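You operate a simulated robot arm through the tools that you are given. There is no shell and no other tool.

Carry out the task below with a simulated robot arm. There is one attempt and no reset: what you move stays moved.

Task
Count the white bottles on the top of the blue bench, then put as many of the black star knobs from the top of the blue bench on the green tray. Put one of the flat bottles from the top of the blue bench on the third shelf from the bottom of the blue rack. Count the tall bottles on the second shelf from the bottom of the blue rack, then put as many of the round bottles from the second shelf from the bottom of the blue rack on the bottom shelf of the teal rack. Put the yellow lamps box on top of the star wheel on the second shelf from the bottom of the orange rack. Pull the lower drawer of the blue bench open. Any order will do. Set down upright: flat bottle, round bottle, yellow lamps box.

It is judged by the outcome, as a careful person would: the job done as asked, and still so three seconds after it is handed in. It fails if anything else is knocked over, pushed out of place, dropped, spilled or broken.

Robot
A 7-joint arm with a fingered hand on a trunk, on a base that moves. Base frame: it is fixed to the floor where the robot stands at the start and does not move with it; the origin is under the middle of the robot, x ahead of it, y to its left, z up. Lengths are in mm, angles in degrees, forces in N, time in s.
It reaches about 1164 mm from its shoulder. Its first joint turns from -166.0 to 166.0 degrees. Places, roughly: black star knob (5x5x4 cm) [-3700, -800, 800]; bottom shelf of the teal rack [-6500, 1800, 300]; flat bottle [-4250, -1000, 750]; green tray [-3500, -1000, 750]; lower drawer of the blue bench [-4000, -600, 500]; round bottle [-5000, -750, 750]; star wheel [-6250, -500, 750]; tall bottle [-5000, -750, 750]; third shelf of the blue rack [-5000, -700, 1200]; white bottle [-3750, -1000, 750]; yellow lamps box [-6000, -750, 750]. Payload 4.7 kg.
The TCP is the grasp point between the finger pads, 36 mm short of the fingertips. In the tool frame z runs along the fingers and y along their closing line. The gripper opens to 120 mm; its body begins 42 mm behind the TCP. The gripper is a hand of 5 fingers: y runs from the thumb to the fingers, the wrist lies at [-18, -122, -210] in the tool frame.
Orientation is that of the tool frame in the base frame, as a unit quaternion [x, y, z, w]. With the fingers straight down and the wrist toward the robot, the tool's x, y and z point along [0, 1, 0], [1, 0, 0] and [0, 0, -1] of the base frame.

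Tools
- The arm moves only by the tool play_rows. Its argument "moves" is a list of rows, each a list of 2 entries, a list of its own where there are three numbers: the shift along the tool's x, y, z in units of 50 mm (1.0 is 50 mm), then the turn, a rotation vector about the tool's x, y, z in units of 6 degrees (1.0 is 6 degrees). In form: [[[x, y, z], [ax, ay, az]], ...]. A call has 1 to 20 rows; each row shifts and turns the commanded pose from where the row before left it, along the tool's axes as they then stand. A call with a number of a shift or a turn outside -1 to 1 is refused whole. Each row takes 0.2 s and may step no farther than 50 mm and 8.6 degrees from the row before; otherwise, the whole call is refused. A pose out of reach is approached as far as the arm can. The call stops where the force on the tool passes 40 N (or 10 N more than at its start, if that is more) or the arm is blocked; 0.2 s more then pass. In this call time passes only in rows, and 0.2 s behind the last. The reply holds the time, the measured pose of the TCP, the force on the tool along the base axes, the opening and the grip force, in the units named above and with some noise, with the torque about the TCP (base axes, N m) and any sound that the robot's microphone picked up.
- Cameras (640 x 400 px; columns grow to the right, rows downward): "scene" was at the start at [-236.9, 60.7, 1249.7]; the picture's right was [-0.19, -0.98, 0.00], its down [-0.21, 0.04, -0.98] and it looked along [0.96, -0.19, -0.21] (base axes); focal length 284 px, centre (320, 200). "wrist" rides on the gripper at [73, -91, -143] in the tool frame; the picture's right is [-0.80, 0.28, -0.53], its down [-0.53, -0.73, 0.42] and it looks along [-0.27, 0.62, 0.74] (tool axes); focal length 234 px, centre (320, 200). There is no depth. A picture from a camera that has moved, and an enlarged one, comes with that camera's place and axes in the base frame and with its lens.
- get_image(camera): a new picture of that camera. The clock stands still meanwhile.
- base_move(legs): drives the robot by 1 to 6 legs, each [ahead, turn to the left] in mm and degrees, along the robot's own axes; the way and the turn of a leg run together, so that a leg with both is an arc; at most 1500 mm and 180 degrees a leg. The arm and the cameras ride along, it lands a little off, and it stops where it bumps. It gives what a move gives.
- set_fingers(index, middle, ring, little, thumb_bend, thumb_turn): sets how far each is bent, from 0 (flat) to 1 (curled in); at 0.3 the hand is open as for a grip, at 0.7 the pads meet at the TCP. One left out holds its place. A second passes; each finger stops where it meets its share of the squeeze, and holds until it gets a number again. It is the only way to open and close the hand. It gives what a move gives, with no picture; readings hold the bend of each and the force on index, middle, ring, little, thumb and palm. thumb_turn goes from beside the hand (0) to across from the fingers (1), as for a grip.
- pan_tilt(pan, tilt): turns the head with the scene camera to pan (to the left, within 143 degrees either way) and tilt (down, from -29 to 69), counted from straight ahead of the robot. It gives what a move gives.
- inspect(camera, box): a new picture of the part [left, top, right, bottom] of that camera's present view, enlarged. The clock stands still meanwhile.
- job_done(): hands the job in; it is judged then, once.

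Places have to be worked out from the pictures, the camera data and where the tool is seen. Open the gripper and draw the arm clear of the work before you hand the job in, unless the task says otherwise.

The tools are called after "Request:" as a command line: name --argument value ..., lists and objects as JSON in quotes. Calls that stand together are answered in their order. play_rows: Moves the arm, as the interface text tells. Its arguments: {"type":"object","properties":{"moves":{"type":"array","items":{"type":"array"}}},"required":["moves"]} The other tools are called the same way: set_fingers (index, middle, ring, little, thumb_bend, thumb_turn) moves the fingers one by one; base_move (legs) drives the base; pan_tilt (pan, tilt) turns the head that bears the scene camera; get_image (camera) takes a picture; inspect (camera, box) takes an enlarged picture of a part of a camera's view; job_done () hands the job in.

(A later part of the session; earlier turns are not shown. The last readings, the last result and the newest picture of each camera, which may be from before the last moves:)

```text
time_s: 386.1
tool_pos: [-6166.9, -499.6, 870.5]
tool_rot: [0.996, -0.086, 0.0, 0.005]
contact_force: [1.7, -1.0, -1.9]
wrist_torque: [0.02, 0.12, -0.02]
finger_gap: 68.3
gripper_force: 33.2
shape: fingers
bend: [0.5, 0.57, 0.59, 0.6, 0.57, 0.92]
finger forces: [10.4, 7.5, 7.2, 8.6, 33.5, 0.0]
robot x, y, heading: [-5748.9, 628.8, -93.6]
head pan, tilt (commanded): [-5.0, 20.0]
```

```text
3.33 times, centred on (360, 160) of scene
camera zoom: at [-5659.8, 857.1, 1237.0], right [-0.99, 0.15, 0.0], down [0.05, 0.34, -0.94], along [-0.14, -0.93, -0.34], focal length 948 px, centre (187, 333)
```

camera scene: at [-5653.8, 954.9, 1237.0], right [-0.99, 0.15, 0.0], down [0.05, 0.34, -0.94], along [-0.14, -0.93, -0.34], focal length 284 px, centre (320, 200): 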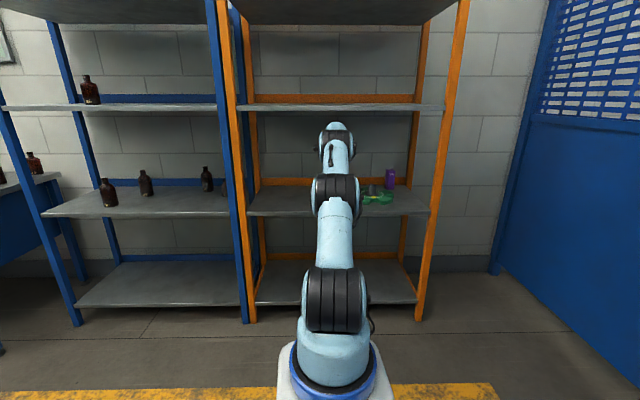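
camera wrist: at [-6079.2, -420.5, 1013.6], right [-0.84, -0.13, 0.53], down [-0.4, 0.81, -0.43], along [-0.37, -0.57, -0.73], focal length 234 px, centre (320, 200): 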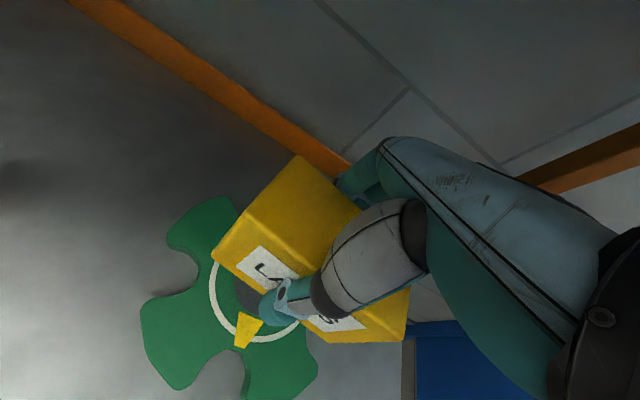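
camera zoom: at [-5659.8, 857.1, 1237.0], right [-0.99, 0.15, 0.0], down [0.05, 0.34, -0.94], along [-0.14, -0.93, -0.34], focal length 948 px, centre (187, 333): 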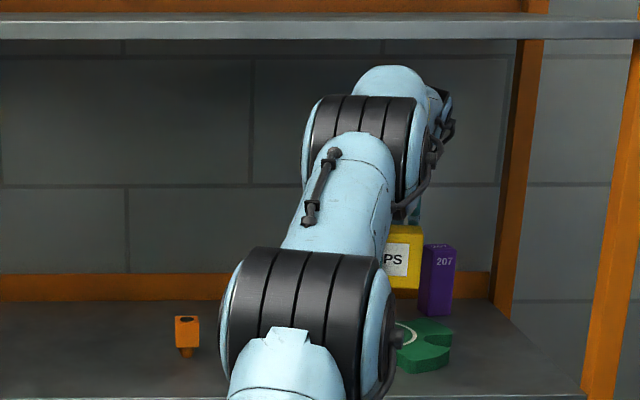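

A second fit gives the hub at ≈(-6168,-494); the box centre is within ~5 mm. I'll nudge 4 mm and lower 22 mm, then feel for contact.

Request:
play_rows --moves '[[[-0.05, 0.07, 0.2], [0, 0, 0]], [[0, 0, 0.24], [0, 0, 0]]]'

Request:
get_image --camera "wrist"

```text
time_s: 386.7
tool_pos: [-6172.1, -501.9, 848.6]
tool_rot: [0.996, -0.087, 0.0, 0.006]
contact_force: [-0.1, 0.4, -2.3]
wrist_torque: [-0.02, -0.02, -0.02]
finger_gap: 68.5
gripper_force: 33.8
shape: fingers
bend: [0.5, 0.57, 0.59, 0.6, 0.57, 0.92]
finger forces: [10.4, 7.4, 7.2, 8.6, 33.5, 0.0]
robot x, y, heading: [-5749.3, 626.4, -93.9]
head pan, tilt (commanded): [-5.0, 20.0]
```

```text
taken
camera wrist: at [-6084.2, -424.0, 991.2], right [-0.84, -0.13, 0.53], down [-0.4, 0.81, -0.43], along [-0.37, -0.57, -0.73], focal length 234 px, centre (320, 200)
```

wrist: 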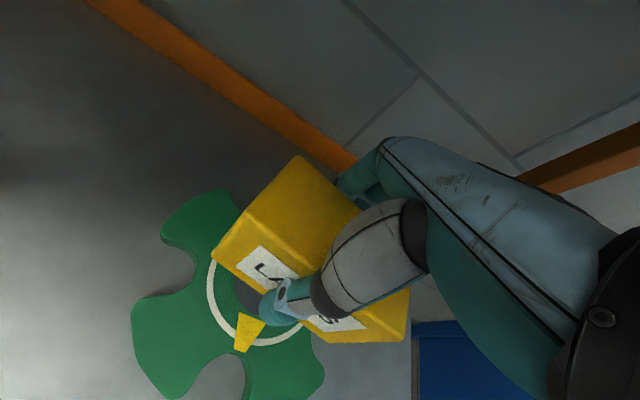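

Still no contact at z=848.6. Lowering in 3 mm steps.

Request:
play_rows --moves '[[[0, 0, 0.06], [0, 0, 0]]]'

Request:
play_rows --moves '[[[0, 0, 0.06], [0, 0, 0]]]'

Request:
play_rows --moves '[[[0, 0, 0.06], [0, 0, 0]]]'

```text
time_s: 387.1
tool_pos: [-6171.2, -502.9, 846.8]
tool_rot: [0.996, -0.085, 0.0, 0.004]
contact_force: [0.3, -0.3, -1.7]
wrist_torque: [-0.06, 0.0, -0.02]
finger_gap: 68.4
gripper_force: 33.7
shape: fingers
bend: [0.5, 0.57, 0.59, 0.6, 0.57, 0.92]
finger forces: [10.5, 7.5, 7.2, 8.6, 33.6, 0.0]
robot x, y, heading: [-5749.7, 632.7, -93.7]
head pan, tilt (commanded): [-5.0, 20.0]
```

```text
time_s: 387.5
tool_pos: [-6170.8, -502.1, 843.7]
tool_rot: [0.996, -0.085, -0.001, 0.004]
contact_force: [0.2, -0.4, -2.3]
wrist_torque: [-0.02, -0.03, -0.01]
finger_gap: 68.5
gripper_force: 33.7
shape: fingers
bend: [0.5, 0.57, 0.59, 0.6, 0.57, 0.92]
finger forces: [10.4, 7.6, 7.2, 8.5, 33.5, 0.1]
robot x, y, heading: [-5746.7, 629.0, -93.7]
head pan, tilt (commanded): [-5.0, 20.0]
```

```text
time_s: 387.9
tool_pos: [-6171.5, -503.4, 840.6]
tool_rot: [0.996, -0.085, -0.001, 0.004]
contact_force: [-0.5, 0.1, -2.8]
wrist_torque: [-0.02, -0.01, -0.01]
finger_gap: 68.5
gripper_force: 33.5
shape: fingers
bend: [0.5, 0.57, 0.59, 0.6, 0.57, 0.92]
finger forces: [10.4, 7.5, 7.2, 8.6, 33.5, 0.1]
robot x, y, heading: [-5749.9, 623.4, -93.7]
head pan, tilt (commanded): [-5.0, 20.0]
```

No contact yet; continuing in 3 mm steps.

Request:
play_rows --moves '[[[0, 0, 0.06], [0, 0, 0]]]'

Request:
play_rows --moves '[[[0, 0, 0.06], [0, 0, 0]]]'

Request:
play_rows --moves '[[[0, 0, 0.06], [0, 0, 0]]]'

Request:
play_rows --moves '[[[0, 0, 0.06], [0, 0, 0]]]'

```text
time_s: 388.3
tool_pos: [-6172.1, -502.8, 838.4]
tool_rot: [0.996, -0.086, 0.0, 0.005]
contact_force: [-0.5, 0.2, -2.8]
wrist_torque: [-0.01, 0.0, 0.03]
finger_gap: 68.4
gripper_force: 33.5
shape: fingers
bend: [0.5, 0.57, 0.59, 0.6, 0.57, 0.92]
finger forces: [10.4, 7.6, 7.2, 8.5, 33.5, 0.0]
robot x, y, heading: [-5753.0, 626.9, -93.7]
head pan, tilt (commanded): [-5.0, 20.0]
```

```text
time_s: 388.7
tool_pos: [-6171.4, -503.6, 836.8]
tool_rot: [0.996, -0.086, -0.002, 0.007]
contact_force: [-0.8, 1.4, 5.2]
wrist_torque: [-0.07, 0.17, 0.01]
finger_gap: 68.5
gripper_force: 34.2
shape: fingers
bend: [0.5, 0.57, 0.59, 0.61, 0.57, 0.92]
finger forces: [10.5, 7.7, 7.2, 8.5, 34.3, 0.1]
robot x, y, heading: [-5751.4, 626.2, -93.8]
head pan, tilt (commanded): [-5.0, 20.0]
```

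```text
time_s: 389.1
tool_pos: [-6171.8, -502.6, 836.3]
tool_rot: [0.996, -0.087, -0.002, 0.007]
contact_force: [1.3, 2.7, 17.1]
wrist_torque: [-0.08, 0.24, -0.01]
finger_gap: 68.3
gripper_force: 34.4
shape: fingers
bend: [0.5, 0.57, 0.59, 0.61, 0.58, 0.92]
finger forces: [9.9, 7.7, 7.2, 8.3, 36.1, 0.0]
robot x, y, heading: [-5749.3, 626.5, -94.0]
head pan, tilt (commanded): [-5.0, 20.0]
```

```text
time_s: 389.5
tool_pos: [-6171.2, -503.8, 835.8]
tool_rot: [0.996, -0.086, -0.002, 0.009]
contact_force: [1.3, 3.3, 30.0]
wrist_torque: [-0.14, 0.53, -0.01]
finger_gap: 68.6
gripper_force: 35.6
shape: fingers
bend: [0.5, 0.57, 0.59, 0.61, 0.58, 0.92]
finger forces: [9.8, 8.2, 7.5, 8.2, 37.4, 0.1]
robot x, y, heading: [-5749.2, 625.2, -93.8]
head pan, tilt (commanded): [-5.0, 20.0]
```

Contact at z≈836 (hub top ≈781). The torque shows the contact toward the box's far-right side, suggesting the box is slightly tilted and a few mm off. I'll lift 6 mm, shift 6 mm and level it by 1.5°, then touch again.

Request:
play_rows --moves '[[[0, 0, -0.2], [0, 0, 0]], [[-0.065, 0.092, 0], [-0.204, -0.144, 0]]]'

Request:
play_rows --moves '[[[0, 0, 0.12], [0, 0, 0]]]'

Request:
play_rows --moves '[[[0, 0, 0.06], [0, 0, 0]]]'

Request:
play_rows --moves '[[[0, 0, 0.04], [0, 0, 0]]]'

```text
time_s: 390.1
tool_pos: [-6175.3, -505.4, 836.2]
tool_rot: [0.996, -0.085, -0.008, 0.012]
contact_force: [2.4, 1.6, 8.2]
wrist_torque: [0.04, 0.0, 0.04]
finger_gap: 68.6
gripper_force: 33.3
shape: fingers
bend: [0.5, 0.57, 0.59, 0.61, 0.59, 0.92]
finger forces: [9.9, 7.4, 7.0, 7.8, 34.7, 0.1]
robot x, y, heading: [-5748.8, 627.4, -93.7]
head pan, tilt (commanded): [-5.0, 20.0]
```

```text
time_s: 390.5
tool_pos: [-6174.6, -506.1, 835.0]
tool_rot: [0.996, -0.086, -0.009, 0.017]
contact_force: [3.8, 2.6, 15.3]
wrist_torque: [0.09, 0.04, -0.02]
finger_gap: 68.7
gripper_force: 33.9
shape: fingers
bend: [0.5, 0.57, 0.59, 0.61, 0.59, 0.92]
finger forces: [9.8, 7.3, 6.8, 7.7, 35.4, 0.0]
robot x, y, heading: [-5747.4, 625.9, -94.1]
head pan, tilt (commanded): [-5.0, 20.0]
```

```text
time_s: 390.9
tool_pos: [-6176.0, -506.0, 835.4]
tool_rot: [0.996, -0.085, -0.011, 0.019]
contact_force: [4.9, 4.1, 28.5]
wrist_torque: [0.09, 0.14, 0.03]
finger_gap: 68.5
gripper_force: 33.7
shape: fingers
bend: [0.51, 0.58, 0.59, 0.62, 0.59, 0.92]
finger forces: [9.7, 7.3, 6.8, 7.4, 36.7, 0.0]
robot x, y, heading: [-5747.0, 625.1, -93.6]
head pan, tilt (commanded): [-5.0, 20.0]
```

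```text
time_s: 391.3
tool_pos: [-6174.5, -506.2, 835.1]
tool_rot: [0.996, -0.086, -0.011, 0.019]
contact_force: [4.3, 3.3, 38.9]
wrist_torque: [-0.05, 0.28, 0.07]
finger_gap: 68.2
gripper_force: 34.9
shape: fingers
bend: [0.51, 0.58, 0.59, 0.62, 0.59, 0.92]
finger forces: [10.3, 8.0, 7.2, 7.4, 37.1, 0.0]
robot x, y, heading: [-5750.0, 627.2, -93.5]
head pan, tilt (commanded): [-5.0, 20.0]
```

The contact point stays fixed in space at about (-6188,-511), likely an edge of the hub because the box is tilted. I'll look closely at the box's tilt with the scene camera.

Request:
inspect --camera "scene" --box '[350, 140, 410, 200]'

Request:
get_image --camera "wrist"

Request:
inspect --camera "wrist" --box '[140, 140, 420, 400]'

```text
6.67 times, centred on (380, 170) of scene
camera zoom: at [-5658.9, 858.9, 1236.5], right [-0.99, 0.15, 0.0], down [0.05, 0.34, -0.94], along [-0.14, -0.93, -0.34], focal length 1896 px, centre (-80, 400)
```

zoom: 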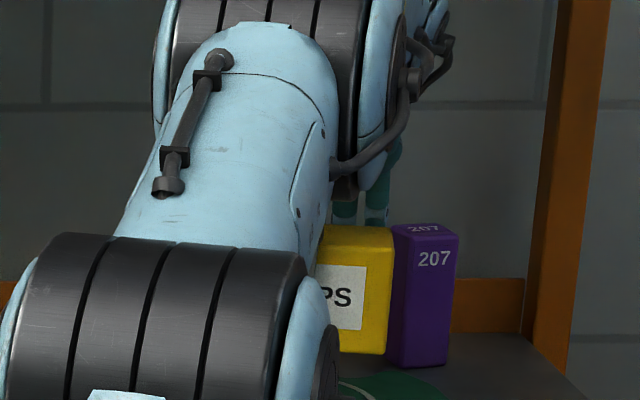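

```text
taken
camera wrist: at [-6084.5, -424.3, 972.8], right [-0.83, -0.12, 0.55], down [-0.41, 0.8, -0.44], along [-0.39, -0.59, -0.71], focal length 234 px, centre (320, 200)
```

wrist: 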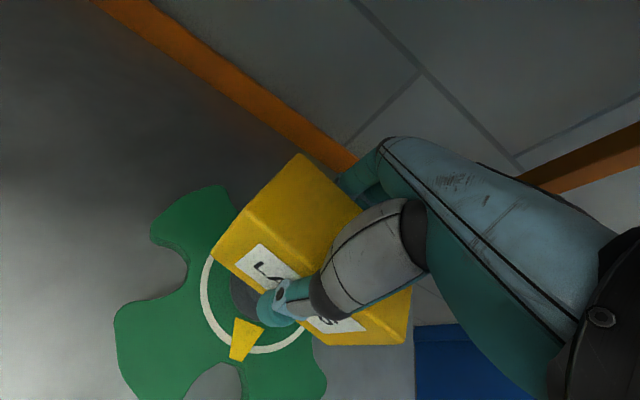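

```text
1.54 times, centred on (280, 270) of wrist
camera zoom: at [-6084.5, -424.3, 972.8], right [-0.83, -0.12, 0.55], down [-0.41, 0.8, -0.44], along [-0.39, -0.59, -0.71], focal length 360 px, centre (382, 92)
```

zoom: 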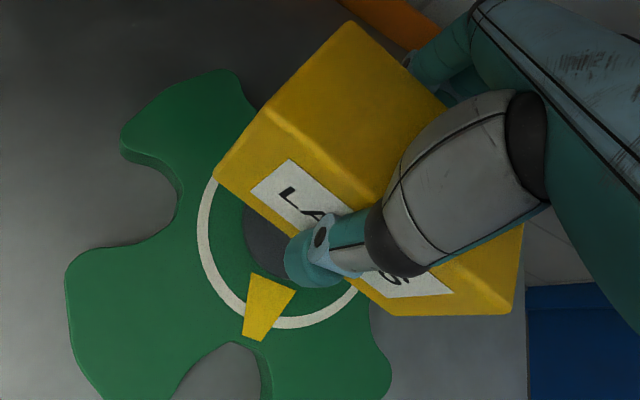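

By vision the box centre is within ~6 mm of the hub centre; the torque reading indicates edge contact from a small tilt. I'll raise it, tilt 3° more the same way, and touch again to see whether the contact moves to the other edge (which brackets the hub centre).

Request:
play_rows --moves '[[[0, 0, -0.3], [0, 0, 0]], [[0, 0, 0], [-0.204, -0.144, 0]], [[0, 0, 0], [-0.204, -0.144, 0]]]'

Request:
play_rows --moves '[[[0, 0, 0.08], [0, 0, 0]]]'

Request:
play_rows --moves '[[[0, 0, 0.06], [0, 0, 0]]]'

Request:
play_rows --moves '[[[0, 0, 0.06], [0, 0, 0]]]'

```text
time_s: 392.1
tool_pos: [-6175.5, -506.3, 841.3]
tool_rot: [0.995, -0.086, -0.025, 0.033]
contact_force: [-0.9, -0.4, -2.0]
wrist_torque: [0.01, -0.02, -0.02]
finger_gap: 68.4
gripper_force: 31.1
shape: fingers
bend: [0.5, 0.58, 0.59, 0.62, 0.59, 0.92]
finger forces: [10.4, 6.9, 6.7, 7.2, 31.3, 0.1]
robot x, y, heading: [-5749.0, 628.1, -93.9]
head pan, tilt (commanded): [-5.0, 20.0]
```

```text
time_s: 392.5
tool_pos: [-6176.5, -507.4, 837.7]
tool_rot: [0.995, -0.086, -0.026, 0.035]
contact_force: [-0.7, -0.1, -2.2]
wrist_torque: [-0.05, 0.0, 0.01]
finger_gap: 68.6
gripper_force: 31.5
shape: fingers
bend: [0.5, 0.58, 0.59, 0.62, 0.59, 0.92]
finger forces: [10.4, 7.0, 6.7, 7.2, 31.3, 0.1]
robot x, y, heading: [-5752.5, 626.2, -93.7]
head pan, tilt (commanded): [-5.0, 20.0]
```

```text
time_s: 392.9
tool_pos: [-6175.2, -507.8, 836.6]
tool_rot: [0.995, -0.086, -0.025, 0.034]
contact_force: [0.1, 0.2, 0.2]
wrist_torque: [0.05, -0.06, 0.02]
finger_gap: 68.7
gripper_force: 31.1
shape: fingers
bend: [0.5, 0.58, 0.6, 0.62, 0.59, 0.92]
finger forces: [10.4, 6.9, 6.6, 7.1, 31.5, 0.1]
robot x, y, heading: [-5746.5, 624.0, -93.6]
head pan, tilt (commanded): [-5.0, 20.0]
```

```text
time_s: 393.3
tool_pos: [-6175.8, -507.1, 835.4]
tool_rot: [0.995, -0.086, -0.027, 0.036]
contact_force: [0.4, 0.2, 8.7]
wrist_torque: [0.27, -0.27, 0.01]
finger_gap: 68.4
gripper_force: 31.0
shape: fingers
bend: [0.5, 0.58, 0.6, 0.62, 0.59, 0.92]
finger forces: [10.7, 6.8, 6.5, 6.9, 31.4, 0.0]
robot x, y, heading: [-5747.0, 628.4, -93.8]
head pan, tilt (commanded): [-5.0, 20.0]
```

The contact jumped to the opposite edge: the hub centre is therefore about (-6170,-497), within ~5 mm of the box centre. I'll take back 1.3° of tilt so the box is level, and touch down gently.

Request:
play_rows --moves '[[[0, 0, -0.12], [0, 0, 0]], [[0.04, 0, 0], [0.177, 0.125, 0]]]'

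Request:
play_rows --moves '[[[0, 0, 0.06], [0, 0, 0]]]'

Request:
play_rows --moves '[[[0, 0, 0.06], [0, 0, 0]]]'

```text
time_s: 393.9
tool_pos: [-6173.7, -506.9, 837.3]
tool_rot: [0.996, -0.086, -0.017, 0.025]
contact_force: [0.7, 0.1, -1.7]
wrist_torque: [-0.01, 0.02, -0.02]
finger_gap: 68.5
gripper_force: 31.4
shape: fingers
bend: [0.5, 0.58, 0.6, 0.62, 0.59, 0.92]
finger forces: [10.5, 7.0, 6.6, 7.2, 31.5, 0.0]
robot x, y, heading: [-5749.9, 627.4, -93.9]
head pan, tilt (commanded): [-5.0, 20.0]
```

```text
time_s: 394.3
tool_pos: [-6173.6, -505.8, 835.7]
tool_rot: [0.996, -0.086, -0.018, 0.025]
contact_force: [-0.7, 0.9, -1.4]
wrist_torque: [-0.01, 0.0, -0.01]
finger_gap: 68.5
gripper_force: 31.9
shape: fingers
bend: [0.5, 0.58, 0.6, 0.62, 0.59, 0.92]
finger forces: [10.5, 6.9, 6.6, 7.2, 31.7, 0.0]
robot x, y, heading: [-5747.3, 625.0, -94.1]
head pan, tilt (commanded): [-5.0, 20.0]
```

```text
time_s: 394.7
tool_pos: [-6174.5, -506.4, 835.7]
tool_rot: [0.996, -0.086, -0.02, 0.027]
contact_force: [0.2, -0.4, 6.6]
wrist_torque: [0.16, -0.19, 0.03]
finger_gap: 68.6
gripper_force: 31.2
shape: fingers
bend: [0.5, 0.58, 0.6, 0.62, 0.59, 0.92]
finger forces: [10.8, 6.8, 6.4, 6.9, 31.8, 0.1]
robot x, y, heading: [-5749.7, 624.0, -93.3]
head pan, tilt (commanded): [-5.0, 20.0]
```

Level within about 1° and resting lightly (8 N) on the hub. Now I open the hand in small stages.

Request:
set_fingers --index 0.48 --middle 0.56 --ring 0.57 --little 0.6 --thumb_bend 0.565

Request:
get_image --camera "wrist"

```text
time_s: 395.7
tool_pos: [-6173.4, -507.2, 835.1]
tool_rot: [0.996, -0.086, -0.019, 0.027]
contact_force: [2.2, -0.8, 14.1]
wrist_torque: [0.35, -0.16, 0.0]
finger_gap: 77.4
gripper_force: 17.1
shape: fingers
bend: [0.45, 0.54, 0.55, 0.58, 0.51, 0.94]
finger forces: [8.2, 3.6, 1.8, 4.1, 17.1, 0.0]
robot x, y, heading: [-5750.0, 625.7, -93.9]
head pan, tilt (commanded): [-5.0, 20.0]
```

```text
taken
camera wrist: at [-6080.7, -423.0, 970.3], right [-0.82, -0.11, 0.57], down [-0.42, 0.79, -0.45], along [-0.4, -0.6, -0.69], focal length 234 px, centre (320, 200)
```

wrist: 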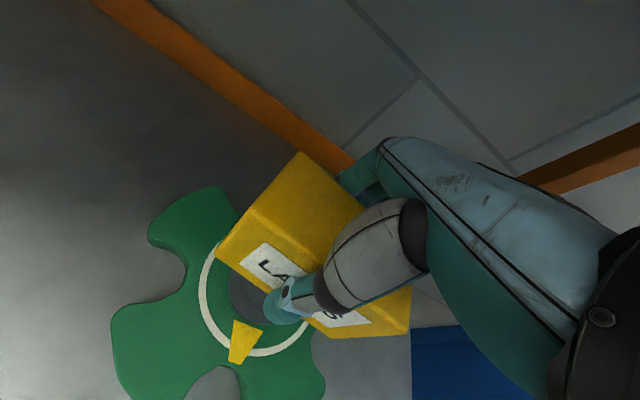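

Grip is down to 17 N and the box remains in place. Opening a little further.

Request:
set_fingers --index 0.42 --middle 0.51 --ring 0.52 --little 0.55 --thumb_bend 0.49

Request:
get_image --camera "wrist"

Request:
inspect --camera "scene" --box '[350, 140, 410, 200]'

```text
time_s: 396.7
tool_pos: [-6173.6, -507.0, 831.6]
tool_rot: [0.996, -0.086, -0.018, 0.025]
contact_force: [1.0, 0.6, 4.0]
wrist_torque: [0.06, -0.06, 0.01]
finger_gap: 84.6
gripper_force: 7.1
shape: fingers
bend: [0.41, 0.51, 0.52, 0.55, 0.47, 0.97]
finger forces: [4.0, 0.4, 0.1, 1.8, 7.5, 0.0]
robot x, y, heading: [-5746.6, 629.6, -93.8]
head pan, tilt (commanded): [-5.0, 20.0]
```

```text
taken
camera wrist: at [-6080.9, -423.2, 968.4], right [-0.82, -0.11, 0.57], down [-0.42, 0.79, -0.45], along [-0.4, -0.6, -0.69], focal length 234 px, centre (320, 200)
```

wrist: 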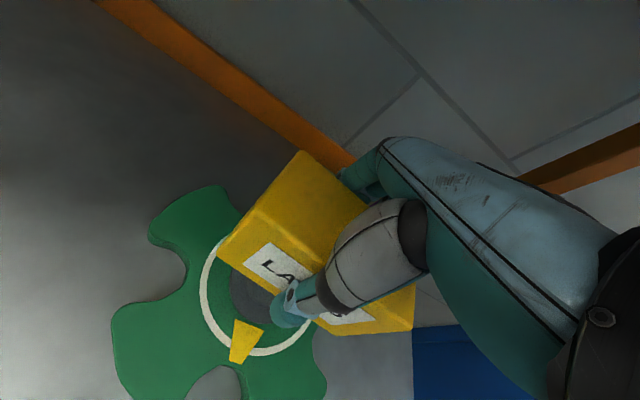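

```text
6.67 times, centred on (380, 170) of scene
camera zoom: at [-5659.6, 857.3, 1236.9], right [-0.99, 0.15, 0.0], down [0.05, 0.34, -0.94], along [-0.14, -0.93, -0.34], focal length 1896 px, centre (-80, 400)
```

zoom: 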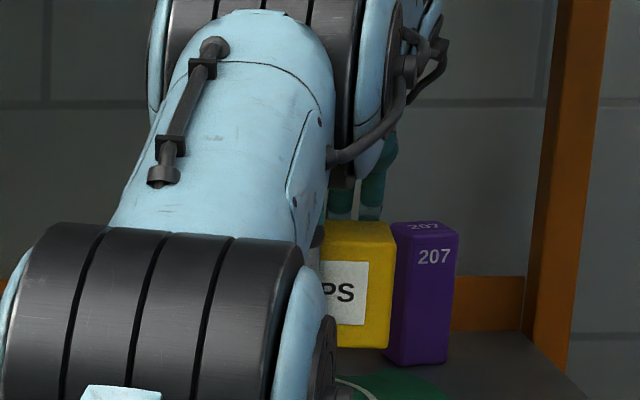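

The box sits on the hub and barely held (7 N). Opening fully now.

Request:
set_fingers --index 0.33 --middle 0.4 --ring 0.4 --little 0.42 --thumb_bend 0.38

Request:
get_image --camera "wrist"

Request:
inspect --camera "scene" --box '[350, 140, 410, 200]'

```text
time_s: 397.7
tool_pos: [-6174.1, -507.8, 833.8]
tool_rot: [0.996, -0.086, -0.018, 0.026]
contact_force: [0.6, -0.7, 0.0]
wrist_torque: [0.02, 0.0, 0.03]
finger_gap: 106.1
gripper_force: 0.1
shape: fingers
bend: [0.33, 0.4, 0.4, 0.42, 0.38, 0.97]
finger forces: [0.0, 0.0, 0.0, 0.0, 0.0, 0.0]
robot x, y, heading: [-5747.7, 623.8, -93.7]
head pan, tilt (commanded): [-5.0, 20.0]
```

```text
taken
camera wrist: at [-6081.0, -423.3, 968.7], right [-0.82, -0.11, 0.57], down [-0.42, 0.79, -0.45], along [-0.4, -0.6, -0.69], focal length 234 px, centre (320, 200)
```

wrist: 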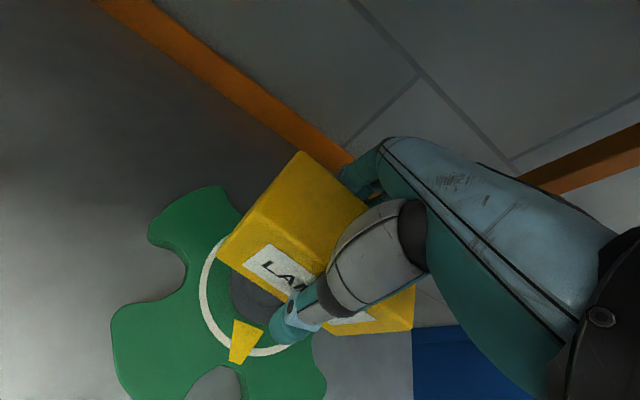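

```text
6.67 times, centred on (380, 170) of scene
camera zoom: at [-5659.7, 857.1, 1237.0], right [-0.99, 0.15, 0.0], down [0.05, 0.34, -0.94], along [-0.14, -0.93, -0.34], focal length 1896 px, centre (-80, 400)
```

zoom: 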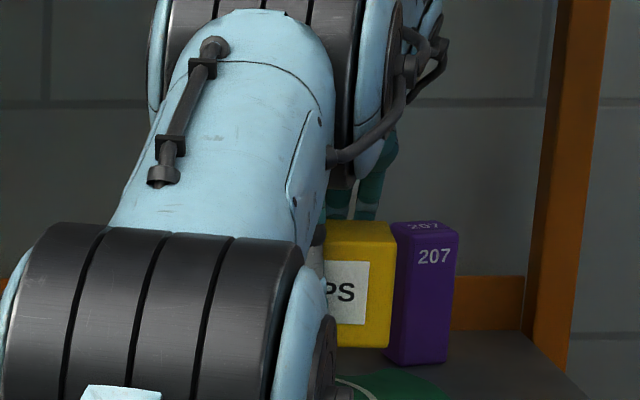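

The box stands free on the hub, untouched by the hand. I'll open the fingers a bit more and raise slowly; the third shelf limits me to z≈885, so afterwards I'll slide out along the box's length.

Request:
set_fingers --index 0.25 --middle 0.28 --ring 0.28 --little 0.3 --thumb_bend 0.28

Request:
play_rows --moves '[[[0, 0, -0.3], [0, 0, 0]], [[0, 0, -0.4], [0, 0, 0]], [[0, 0, -0.35], [0, 0, 0]]]'

Request:
get_image --camera "wrist"

Request:
inspect --camera "scene" --box '[300, 80, 440, 200]'

```text
time_s: 398.7
tool_pos: [-6173.7, -507.2, 833.2]
tool_rot: [0.996, -0.085, -0.018, 0.027]
contact_force: [-0.7, -0.7, 0.5]
wrist_torque: [-0.02, -0.01, 0.0]
finger_gap: 133.0
gripper_force: 0.0
shape: fingers
bend: [0.25, 0.28, 0.28, 0.3, 0.28, 0.97]
finger forces: [0.1, 0.0, 0.1, 0.0, 0.1, 0.0]
robot x, y, heading: [-5748.8, 626.5, -93.9]
head pan, tilt (commanded): [-5.0, 20.0]
```

```text
time_s: 399.5
tool_pos: [-6171.5, -504.7, 886.2]
tool_rot: [0.996, -0.086, -0.017, 0.025]
contact_force: [-0.6, 0.3, -0.6]
wrist_torque: [-0.03, -0.02, -0.03]
finger_gap: 132.8
gripper_force: 0.1
shape: fingers
bend: [0.25, 0.28, 0.28, 0.3, 0.28, 0.97]
finger forces: [0.0, 0.1, 0.1, 0.1, 0.0, 0.1]
robot x, y, heading: [-5748.2, 627.9, -93.8]
head pan, tilt (commanded): [-5.0, 20.0]
```

```text
taken
camera wrist: at [-6078.5, -421.1, 1021.7], right [-0.82, -0.11, 0.57], down [-0.42, 0.79, -0.45], along [-0.4, -0.6, -0.69], focal length 234 px, centre (320, 200)
```

wrist: 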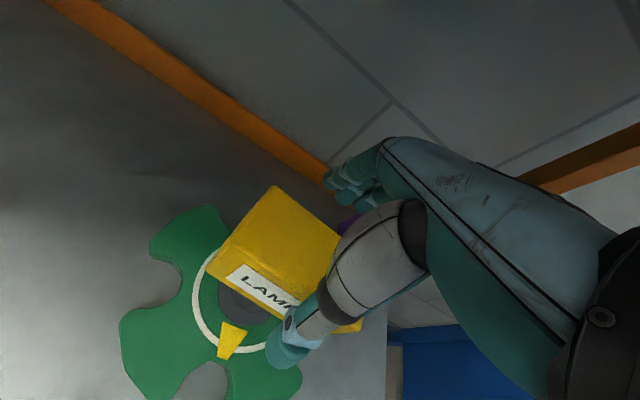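

```text
3.33 times, centred on (370, 140) of scene
camera zoom: at [-5659.7, 857.0, 1237.0], right [-0.99, 0.15, 0.0], down [0.05, 0.34, -0.94], along [-0.14, -0.93, -0.34], focal length 948 px, centre (153, 400)
```

zoom: 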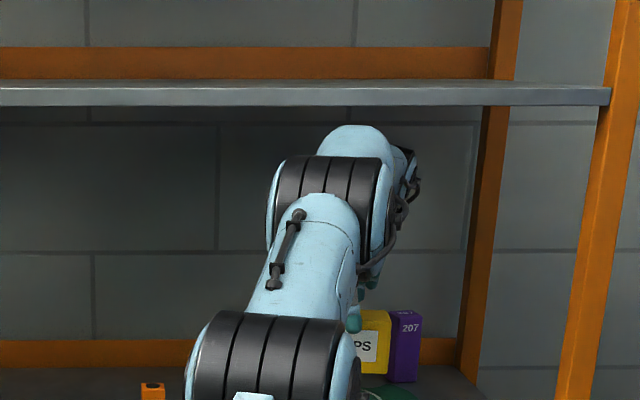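

The box rests level on the hub. I'll raise 8 mm more and slide the hand off sideways (+x).

Request:
play_rows --moves '[[[0, 0, -0.16], [0, 0, 0]], [[0.4, 0.04, -0.015], [0, 0, 0]], [[0.8, 0.08, -0.03], [0, 0, 0]], [[0.8, 0.08, -0.03], [0, 0, 0]], [[0.8, 0.08, -0.03], [0, 0, 0]]]'

Request:
get_image --camera "wrist"

Request:
inspect --camera "scene" --box '[300, 80, 440, 220]'

```text
time_s: 400.7
tool_pos: [-6036.3, -543.1, 895.5]
tool_rot: [0.996, -0.087, -0.018, 0.026]
contact_force: [-0.6, 0.8, -0.1]
wrist_torque: [-0.06, -0.06, 0.04]
finger_gap: 133.0
gripper_force: 0.2
shape: fingers
bend: [0.25, 0.28, 0.28, 0.3, 0.28, 0.98]
finger forces: [0.0, 0.0, 0.0, 0.0, 0.0, 0.0]
robot x, y, heading: [-5744.8, 627.6, -93.9]
head pan, tilt (commanded): [-5.0, 20.0]
```

```text
taken
camera wrist: at [-5943.7, -458.3, 1032.1], right [-0.82, -0.11, 0.57], down [-0.42, 0.79, -0.45], along [-0.4, -0.6, -0.69], focal length 234 px, centre (320, 200)
```

wrist: 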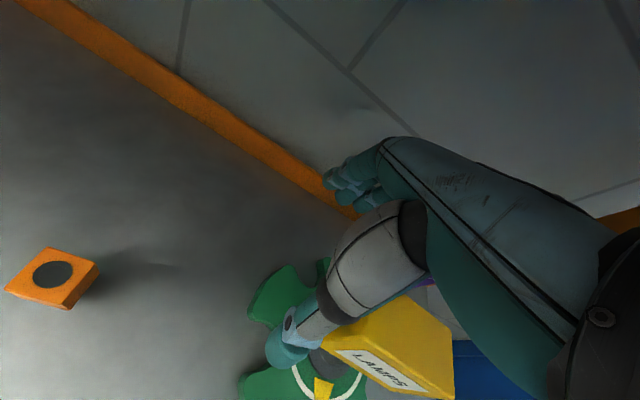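

```text
2.86 times, centred on (370, 150) of scene
camera zoom: at [-5659.6, 857.0, 1237.0], right [-0.99, 0.15, 0.0], down [0.05, 0.34, -0.94], along [-0.14, -0.93, -0.34], focal length 812 px, centre (177, 343)
```

zoom: 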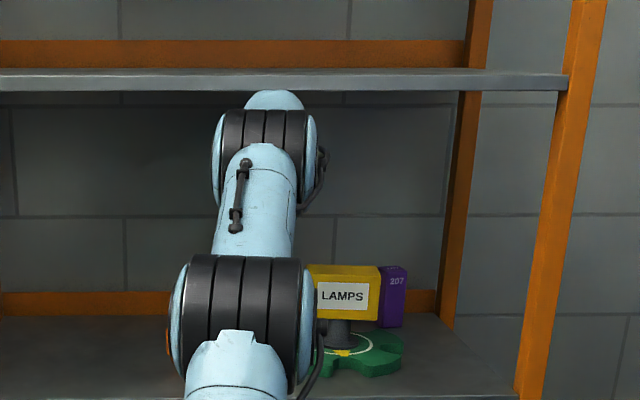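

The LAMPS box sits level on the hub. I'll move the hand 80 mm further away sideways before backing out.

Request:
play_rows --moves '[[[0.8, 0, -0.03], [0, 0, 0]], [[0.8, 0, 0.1], [0, 0, 0]]]'

Request:
base_move --legs '[[-400, 0]]'

Request:
get_image --camera "wrist"

Request:
get_image --camera "scene"

```text
time_s: 401.3
tool_pos: [-5958.7, -557.7, 890.7]
tool_rot: [0.996, -0.087, -0.019, 0.026]
contact_force: [-0.6, 1.0, -0.1]
wrist_torque: [-0.01, -0.07, -0.01]
finger_gap: 133.2
gripper_force: 0.1
shape: fingers
bend: [0.25, 0.28, 0.28, 0.3, 0.28, 0.98]
finger forces: [0.1, 0.0, 0.0, 0.0, 0.1, 0.1]
robot x, y, heading: [-5750.1, 627.5, -94.0]
head pan, tilt (commanded): [-5.0, 20.0]
```

```text
time_s: 403.9
tool_pos: [-5931.1, -144.6, 889.7]
tool_rot: [0.996, -0.087, -0.018, 0.027]
contact_force: [0.4, 0.0, 0.2]
wrist_torque: [-0.02, 0.0, -0.03]
finger_gap: 133.1
gripper_force: 0.1
shape: fingers
bend: [0.25, 0.28, 0.28, 0.3, 0.28, 0.98]
finger forces: [0.0, 0.0, 0.0, 0.0, 0.0, 0.1]
robot x, y, heading: [-5720.9, 1038.9, -93.7]
head pan, tilt (commanded): [-5.0, 20.0]
```

```text
taken
camera wrist: at [-5837.8, -61.8, 1026.1], right [-0.82, -0.11, 0.57], down [-0.42, 0.79, -0.45], along [-0.4, -0.6, -0.69], focal length 234 px, centre (320, 200)
```

wrist: 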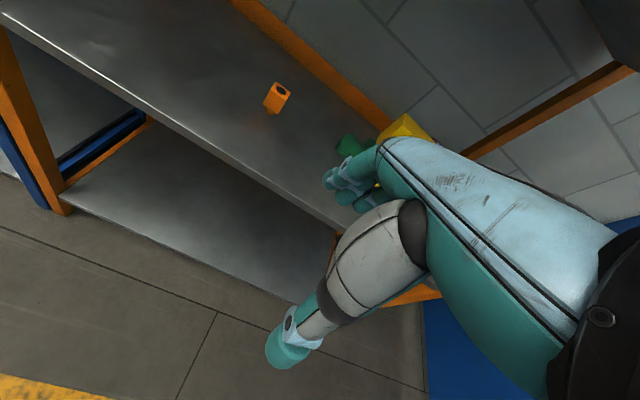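

```text
taken
camera scene: at [-5631.7, 1268.7, 1237.0], right [-0.99, 0.15, 0.0], down [0.05, 0.34, -0.94], along [-0.15, -0.93, -0.34], focal length 284 px, centre (320, 200)
```

scene: 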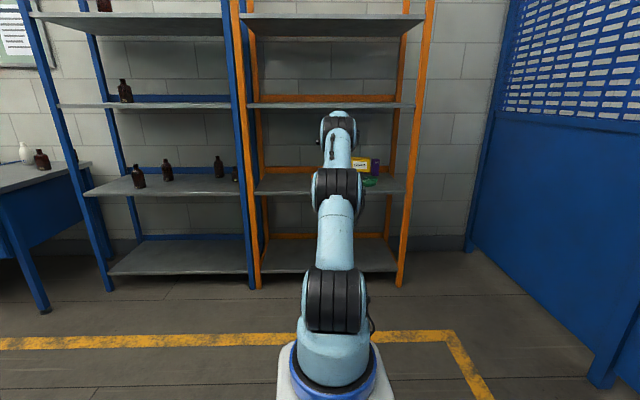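

The box is in place. Last job: the lower drawer. I'll retract and raise the arm, then drive back toward the blue bench.

Request:
play_rows --moves '[[[0, -0.88, -0.3], [0, 0, 0]], [[0, -0.88, -0.3], [0, 0, 0]], [[0, -0.88, -0.3], [0, 0, 0]], [[0, -0.88, -0.3], [0, 0, 0]], [[0, -0.88, -0.3], [0, 0, 0]], [[0, -0.88, -0.3], [0, 0, 0]], [[0, -0.88, -0.3], [0, 0, 0]]]'

Request:
base_move --legs '[[0, 82], [1000, 0]]'

Request:
pan_tilt --pan 0 --tilt 15

Request:
get_image --camera "scene"

```text
time_s: 405.4
tool_pos: [-5875.0, 161.8, 976.6]
tool_rot: [0.996, -0.086, -0.018, 0.025]
contact_force: [0.0, -0.5, -2.1]
wrist_torque: [-0.01, 0.01, 0.01]
finger_gap: 133.4
gripper_force: 0.1
shape: fingers
bend: [0.25, 0.28, 0.28, 0.3, 0.28, 0.98]
finger forces: [0.1, 0.1, 0.0, 0.0, 0.0, 0.1]
robot x, y, heading: [-5722.1, 1038.6, -93.7]
head pan, tilt (commanded): [-5.0, 20.0]
```

```text
time_s: 414.2
tool_pos: [-3897.2, 561.2, 977.9]
tool_rot: [0.809, 0.587, 0.004, 0.032]
contact_force: [-0.5, -0.1, -0.9]
wrist_torque: [0.01, -0.02, 0.01]
finger_gap: 133.2
gripper_force: 0.1
shape: fingers
bend: [0.25, 0.28, 0.28, 0.3, 0.28, 0.98]
finger forces: [0.0, 0.0, 0.0, 0.1, 0.0, 0.0]
robot x, y, heading: [-4742.1, 836.5, -12.0]
head pan, tilt (commanded): [-5.0, 20.0]
```

```text
time_s: 414.8
tool_pos: [-3897.1, 560.3, 977.9]
tool_rot: [0.809, 0.588, 0.003, 0.032]
contact_force: [0.5, 0.1, -0.2]
wrist_torque: [0.01, 0.0, -0.02]
finger_gap: 133.1
gripper_force: 0.0
shape: fingers
bend: [0.25, 0.28, 0.28, 0.3, 0.28, 0.98]
finger forces: [0.0, 0.1, 0.0, 0.0, 0.0, 0.0]
robot x, y, heading: [-4738.3, 836.6, -12.1]
head pan, tilt (commanded): [0.0, 15.0]
```

```text
taken
camera scene: at [-4955.2, 962.8, 1245.1], right [-0.21, -0.98, 0.0], down [-0.25, 0.05, -0.97], along [0.94, -0.2, -0.26], focal length 284 px, centre (320, 200)
```

scene: 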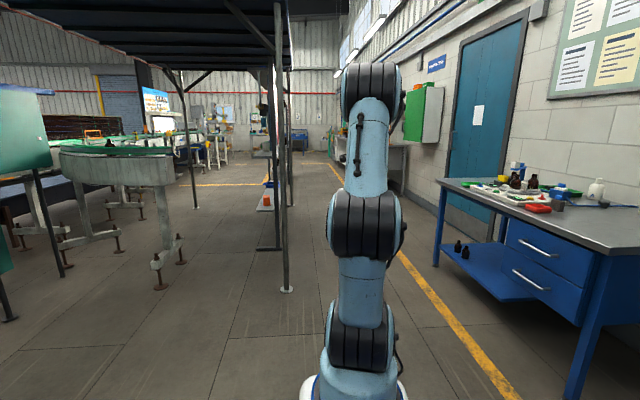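

The bench and both drawer handles are visible; the lower handle is near (-3960,-300,496). I'll drive to in front of it and face the bench.

Request:
base_move --legs '[[0, 6], [900, 0], [0, -88]]'

Request:
pan_tilt --pan 5 --tilt 28

Request:
get_image --camera "scene"

Request:
get_image --camera "wrist"

```text
time_s: 423.8
tool_pos: [-4022.0, -138.1, 977.9]
tool_rot: [0.995, -0.096, -0.018, 0.026]
contact_force: [-0.7, -0.9, -0.2]
wrist_torque: [0.02, -0.02, -0.02]
finger_gap: 133.2
gripper_force: 0.1
shape: fingers
bend: [0.25, 0.28, 0.28, 0.3, 0.28, 0.98]
finger forces: [0.0, 0.1, 0.0, 0.0, 0.0, 0.0]
robot x, y, heading: [-3850.2, 736.8, -94.9]
head pan, tilt (commanded): [0.0, 15.0]
```

```text
time_s: 424.6
tool_pos: [-4022.2, -138.4, 978.0]
tool_rot: [0.995, -0.096, -0.018, 0.026]
contact_force: [-0.5, 0.6, -0.8]
wrist_torque: [0.03, 0.0, 0.0]
finger_gap: 133.1
gripper_force: 0.1
shape: fingers
bend: [0.25, 0.28, 0.28, 0.3, 0.28, 0.98]
finger forces: [0.0, 0.0, 0.0, 0.0, 0.1, 0.1]
robot x, y, heading: [-3853.2, 734.8, -95.0]
head pan, tilt (commanded): [5.0, 28.0]
```

```text
taken
camera scene: at [-3740.9, 963.4, 1224.1], right [-1.0, 0.0, 0.0], down [0.0, 0.47, -0.88], along [0.0, -0.88, -0.47], focal length 284 px, centre (320, 200)
```

scene: 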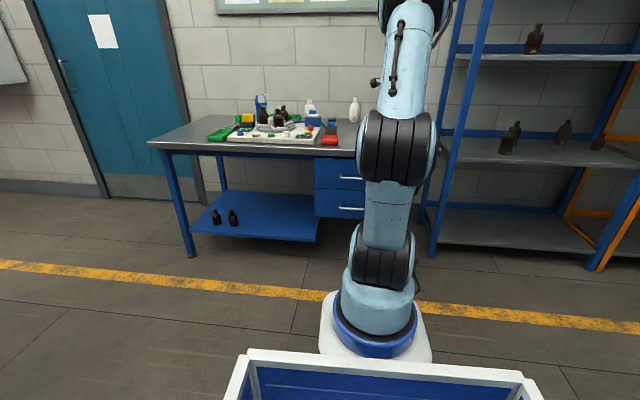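

```text
taken
camera wrist: at [-3926.7, -56.4, 1113.4], right [-0.82, -0.09, 0.57], down [-0.4, 0.8, -0.45], along [-0.41, -0.59, -0.69], focal length 234 px, centre (320, 200)
```

wrist: 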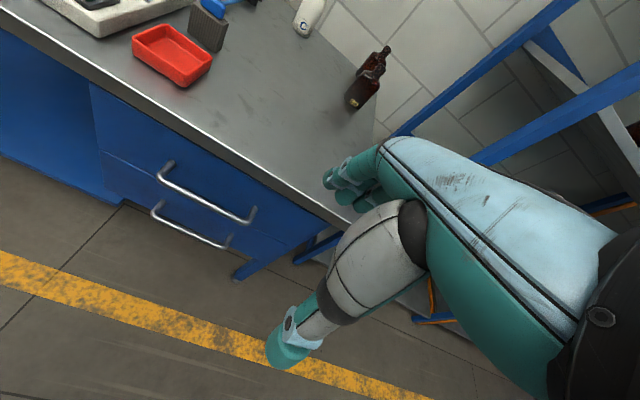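

The wrist camera shows both handles. Zooming for their geometry.

Request:
inspect --camera "wrist" --box '[90, 110, 310, 280]'

Request:
inspect --camera "scene" --box '[290, 140, 400, 230]'

```text
2.35 times, centred on (200, 195) of wrist
camera zoom: at [-3926.7, -56.4, 1113.4], right [-0.82, -0.09, 0.57], down [-0.4, 0.8, -0.45], along [-0.41, -0.59, -0.69], focal length 551 px, centre (602, 212)
```

zoom: 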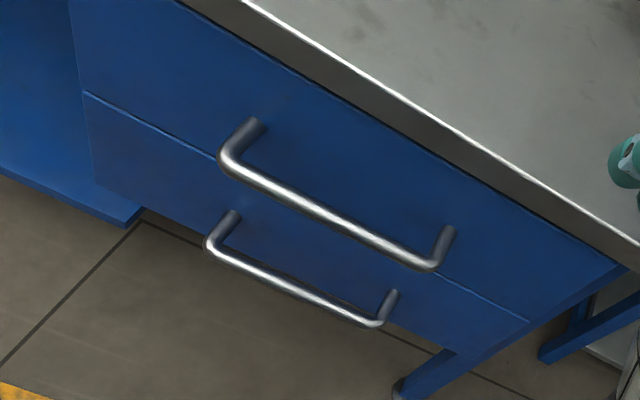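

```text
4.44 times, centred on (345, 185) of scene
camera zoom: at [-3740.9, 963.4, 1224.1], right [-1.0, 0.0, 0.0], down [0.0, 0.47, -0.88], along [0.0, -0.88, -0.47], focal length 1264 px, centre (209, 267)
```

zoom: 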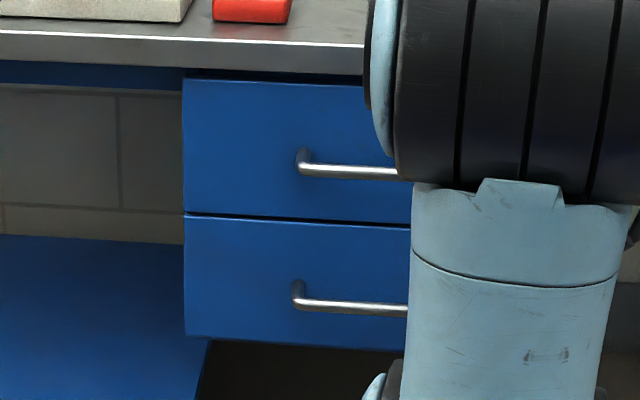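

Lower handle: bar centre about (-3934,-307,497), 180 mm long, ~40 mm off the drawer front. I'll level and align the hand, half-close it, and go down in front of the gap between the two handles (z≈570).

Request:
set_fingers --index 0.45 --middle 0.45 --ring 0.45 --little 0.45 --thumb_bend 0.35

Request:
play_rows --moves '[[[0, 0, 0], [0.436, 0.307, -0.72]], [[0.22, 0, 0.8], [0, 0, 0]], [[0.22, 0, 0.8], [0, 0, 0]], [[0.22, 0, 0.8], [0, 0, 0]], [[0.22, 0, 0.8], [0, 0, 0]], [[0.22, 0.05, 0.8], [0, 0, 0]], [[0.22, 0.1, 0.8], [0, 0, 0]], [[0.22, 0.1, 0.8], [0, 0, 0]], [[0.22, 0.1, 0.8], [0, 0, 0]], [[0.2, 0.1, 0.8], [0, 0, 0]]]'

Request:
get_image --camera "wrist"

Request:
get_image --camera "scene"

```text
time_s: 425.6
tool_pos: [-4022.3, -138.3, 978.1]
tool_rot: [0.995, -0.096, -0.018, 0.026]
contact_force: [-0.5, 0.0, 0.8]
wrist_torque: [0.02, -0.04, 0.0]
finger_gap: 93.6
gripper_force: 0.0
shape: fingers
bend: [0.45, 0.45, 0.45, 0.45, 0.35, 0.98]
finger forces: [0.1, 0.1, 0.0, 0.0, 0.1, 0.1]
robot x, y, heading: [-3851.9, 731.1, -94.9]
head pan, tilt (commanded): [5.0, 28.0]
```

```text
time_s: 427.8
tool_pos: [-3928.5, -175.9, 618.4]
tool_rot: [0.998, -0.059, -0.001, 0.006]
contact_force: [-1.0, 0.0, 1.1]
wrist_torque: [0.05, 0.01, 0.01]
finger_gap: 93.4
gripper_force: 0.1
shape: fingers
bend: [0.45, 0.45, 0.45, 0.45, 0.35, 0.98]
finger forces: [0.1, 0.0, 0.1, 0.0, 0.0, 0.0]
robot x, y, heading: [-3848.2, 735.3, -94.8]
head pan, tilt (commanded): [5.0, 28.0]
```

```text
taken
camera wrist: at [-3845.4, -92.6, 760.9], right [-0.83, -0.18, 0.53], down [-0.44, 0.79, -0.43], along [-0.34, -0.59, -0.73], focal length 234 px, centre (320, 200)
```

wrist: 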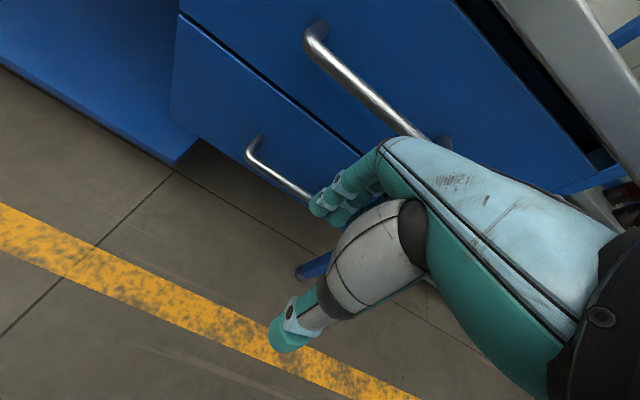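

```text
taken
camera scene: at [-3740.8, 963.6, 1224.0], right [-1.0, 0.0, 0.0], down [0.0, 0.47, -0.88], along [0.0, -0.88, -0.47], focal length 284 px, centre (320, 200)
```

scene: 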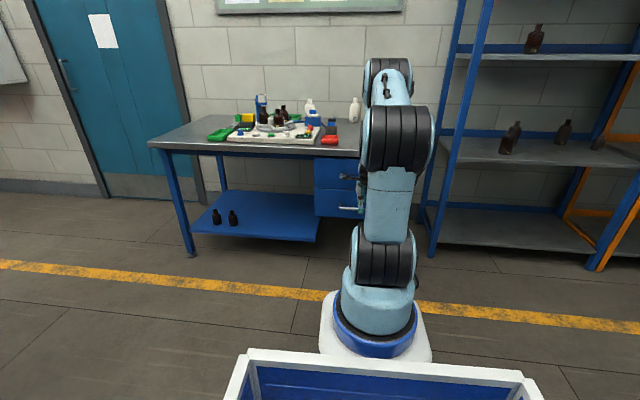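

Aligned with the gap. I'll lower to z≈570 and advance between the two handles.

Request:
play_rows --moves '[[[0, 0, 0.5], [0, 0, 0]], [[0, 0, 0.46], [0, 0, 0]], [[0, 0.5, 0], [0, 0, 0]], [[0, 0.5, 0], [0, 0, 0]]]'

Request:
get_image --camera "wrist"

```text
time_s: 428.8
tool_pos: [-3935.3, -227.7, 567.7]
tool_rot: [0.998, -0.06, -0.002, 0.004]
contact_force: [0.0, -0.6, -0.4]
wrist_torque: [-0.01, -0.01, 0.03]
finger_gap: 93.2
gripper_force: 0.0
shape: fingers
bend: [0.45, 0.45, 0.45, 0.45, 0.35, 0.98]
finger forces: [0.0, 0.0, 0.0, 0.1, 0.1, 0.0]
robot x, y, heading: [-3848.9, 734.3, -95.0]
head pan, tilt (commanded): [5.0, 28.0]
```

```text
taken
camera wrist: at [-3852.1, -144.6, 709.6], right [-0.83, -0.18, 0.53], down [-0.44, 0.79, -0.43], along [-0.34, -0.59, -0.73], focal length 234 px, centre (320, 200)
```

wrist: 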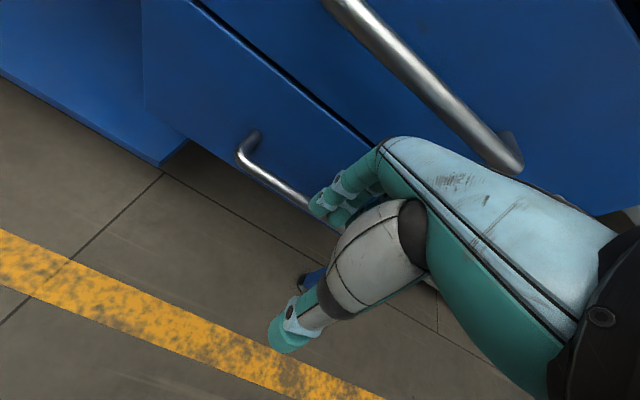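

The knuckles would come too near the upper handle with vertical fingers, so I'll pitch the hand 23° forward, lower to z≈545 and advance so the fingertips go between the bars, just behind the lower bar.

Request:
play_rows --moves '[[[0, -0.3, 0], [0, 0, 0]], [[0, 0, 0], [-0.958, 0, 0]], [[0, 0, 0], [-0.958, 0, 0]], [[0, 0, 0], [-0.958, 0, 0]], [[0, 0, 0], [-0.958, 0, 0]], [[0, -0.18, 0.424], [0, 0, 0]]]'

Request:
get_image --camera "wrist"

Request:
inspect --camera "scene" --box '[290, 140, 430, 240]'

```text
time_s: 430.2
tool_pos: [-3934.2, -211.3, 548.4]
tool_rot: [0.977, -0.058, -0.013, 0.205]
contact_force: [-0.3, 0.2, 0.0]
wrist_torque: [0.04, -0.05, 0.0]
finger_gap: 93.0
gripper_force: 0.1
shape: fingers
bend: [0.45, 0.45, 0.45, 0.45, 0.35, 0.98]
finger forces: [0.1, 0.0, 0.0, 0.0, 0.0, 0.0]
robot x, y, heading: [-3850.6, 735.3, -94.9]
head pan, tilt (commanded): [5.0, 28.0]
```

```text
taken
camera wrist: at [-3844.0, -80.1, 642.3], right [-0.8, 0.05, 0.6], down [-0.47, 0.56, -0.68], along [-0.37, -0.83, -0.43], focal length 234 px, centre (320, 200)
```

wrist: 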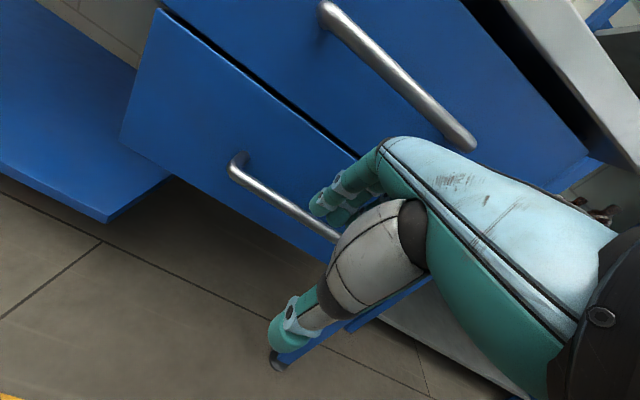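

```text
4.00 times, centred on (360, 190) of scene
camera zoom: at [-3740.9, 963.5, 1224.1], right [-1.0, 0.0, 0.0], down [0.0, 0.47, -0.88], along [0.0, -0.88, -0.47], focal length 1138 px, centre (160, 240)
```

zoom: 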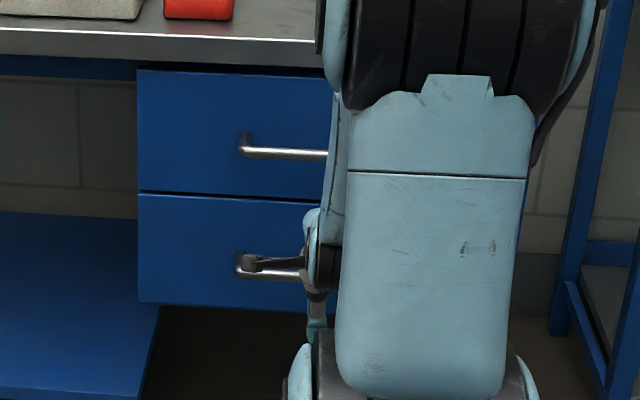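

Good geometry: fingertips sit between the two bars. Advancing ~70 mm in three steps.

Request:
play_rows --moves '[[[0, 0.427, 0.187], [0, 0, 0]], [[0, 0.427, 0.187], [0, 0, 0]], [[0, 0.427, 0.187], [0, 0, 0]]]'

Request:
get_image --camera "wrist"

```text
time_s: 431.0
tool_pos: [-3941.4, -279.3, 545.3]
tool_rot: [0.977, -0.059, -0.013, 0.203]
contact_force: [0.1, 4.4, 1.0]
wrist_torque: [-0.14, 0.05, -0.11]
finger_gap: 93.3
gripper_force: 2.1
shape: fingers
bend: [0.45, 0.46, 0.45, 0.45, 0.35, 0.98]
finger forces: [0.0, 4.4, 0.0, 0.1, 0.0, 0.1]
robot x, y, heading: [-3852.1, 736.6, -95.1]
head pan, tilt (commanded): [5.0, 28.0]
```

```text
taken
camera wrist: at [-3852.4, -148.0, 641.1], right [-0.8, 0.05, 0.59], down [-0.47, 0.56, -0.68], along [-0.37, -0.83, -0.43], focal length 234 px, centre (320, 200)
```

wrist: 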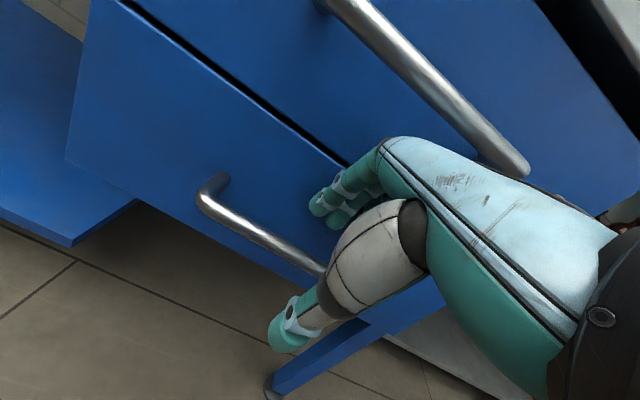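

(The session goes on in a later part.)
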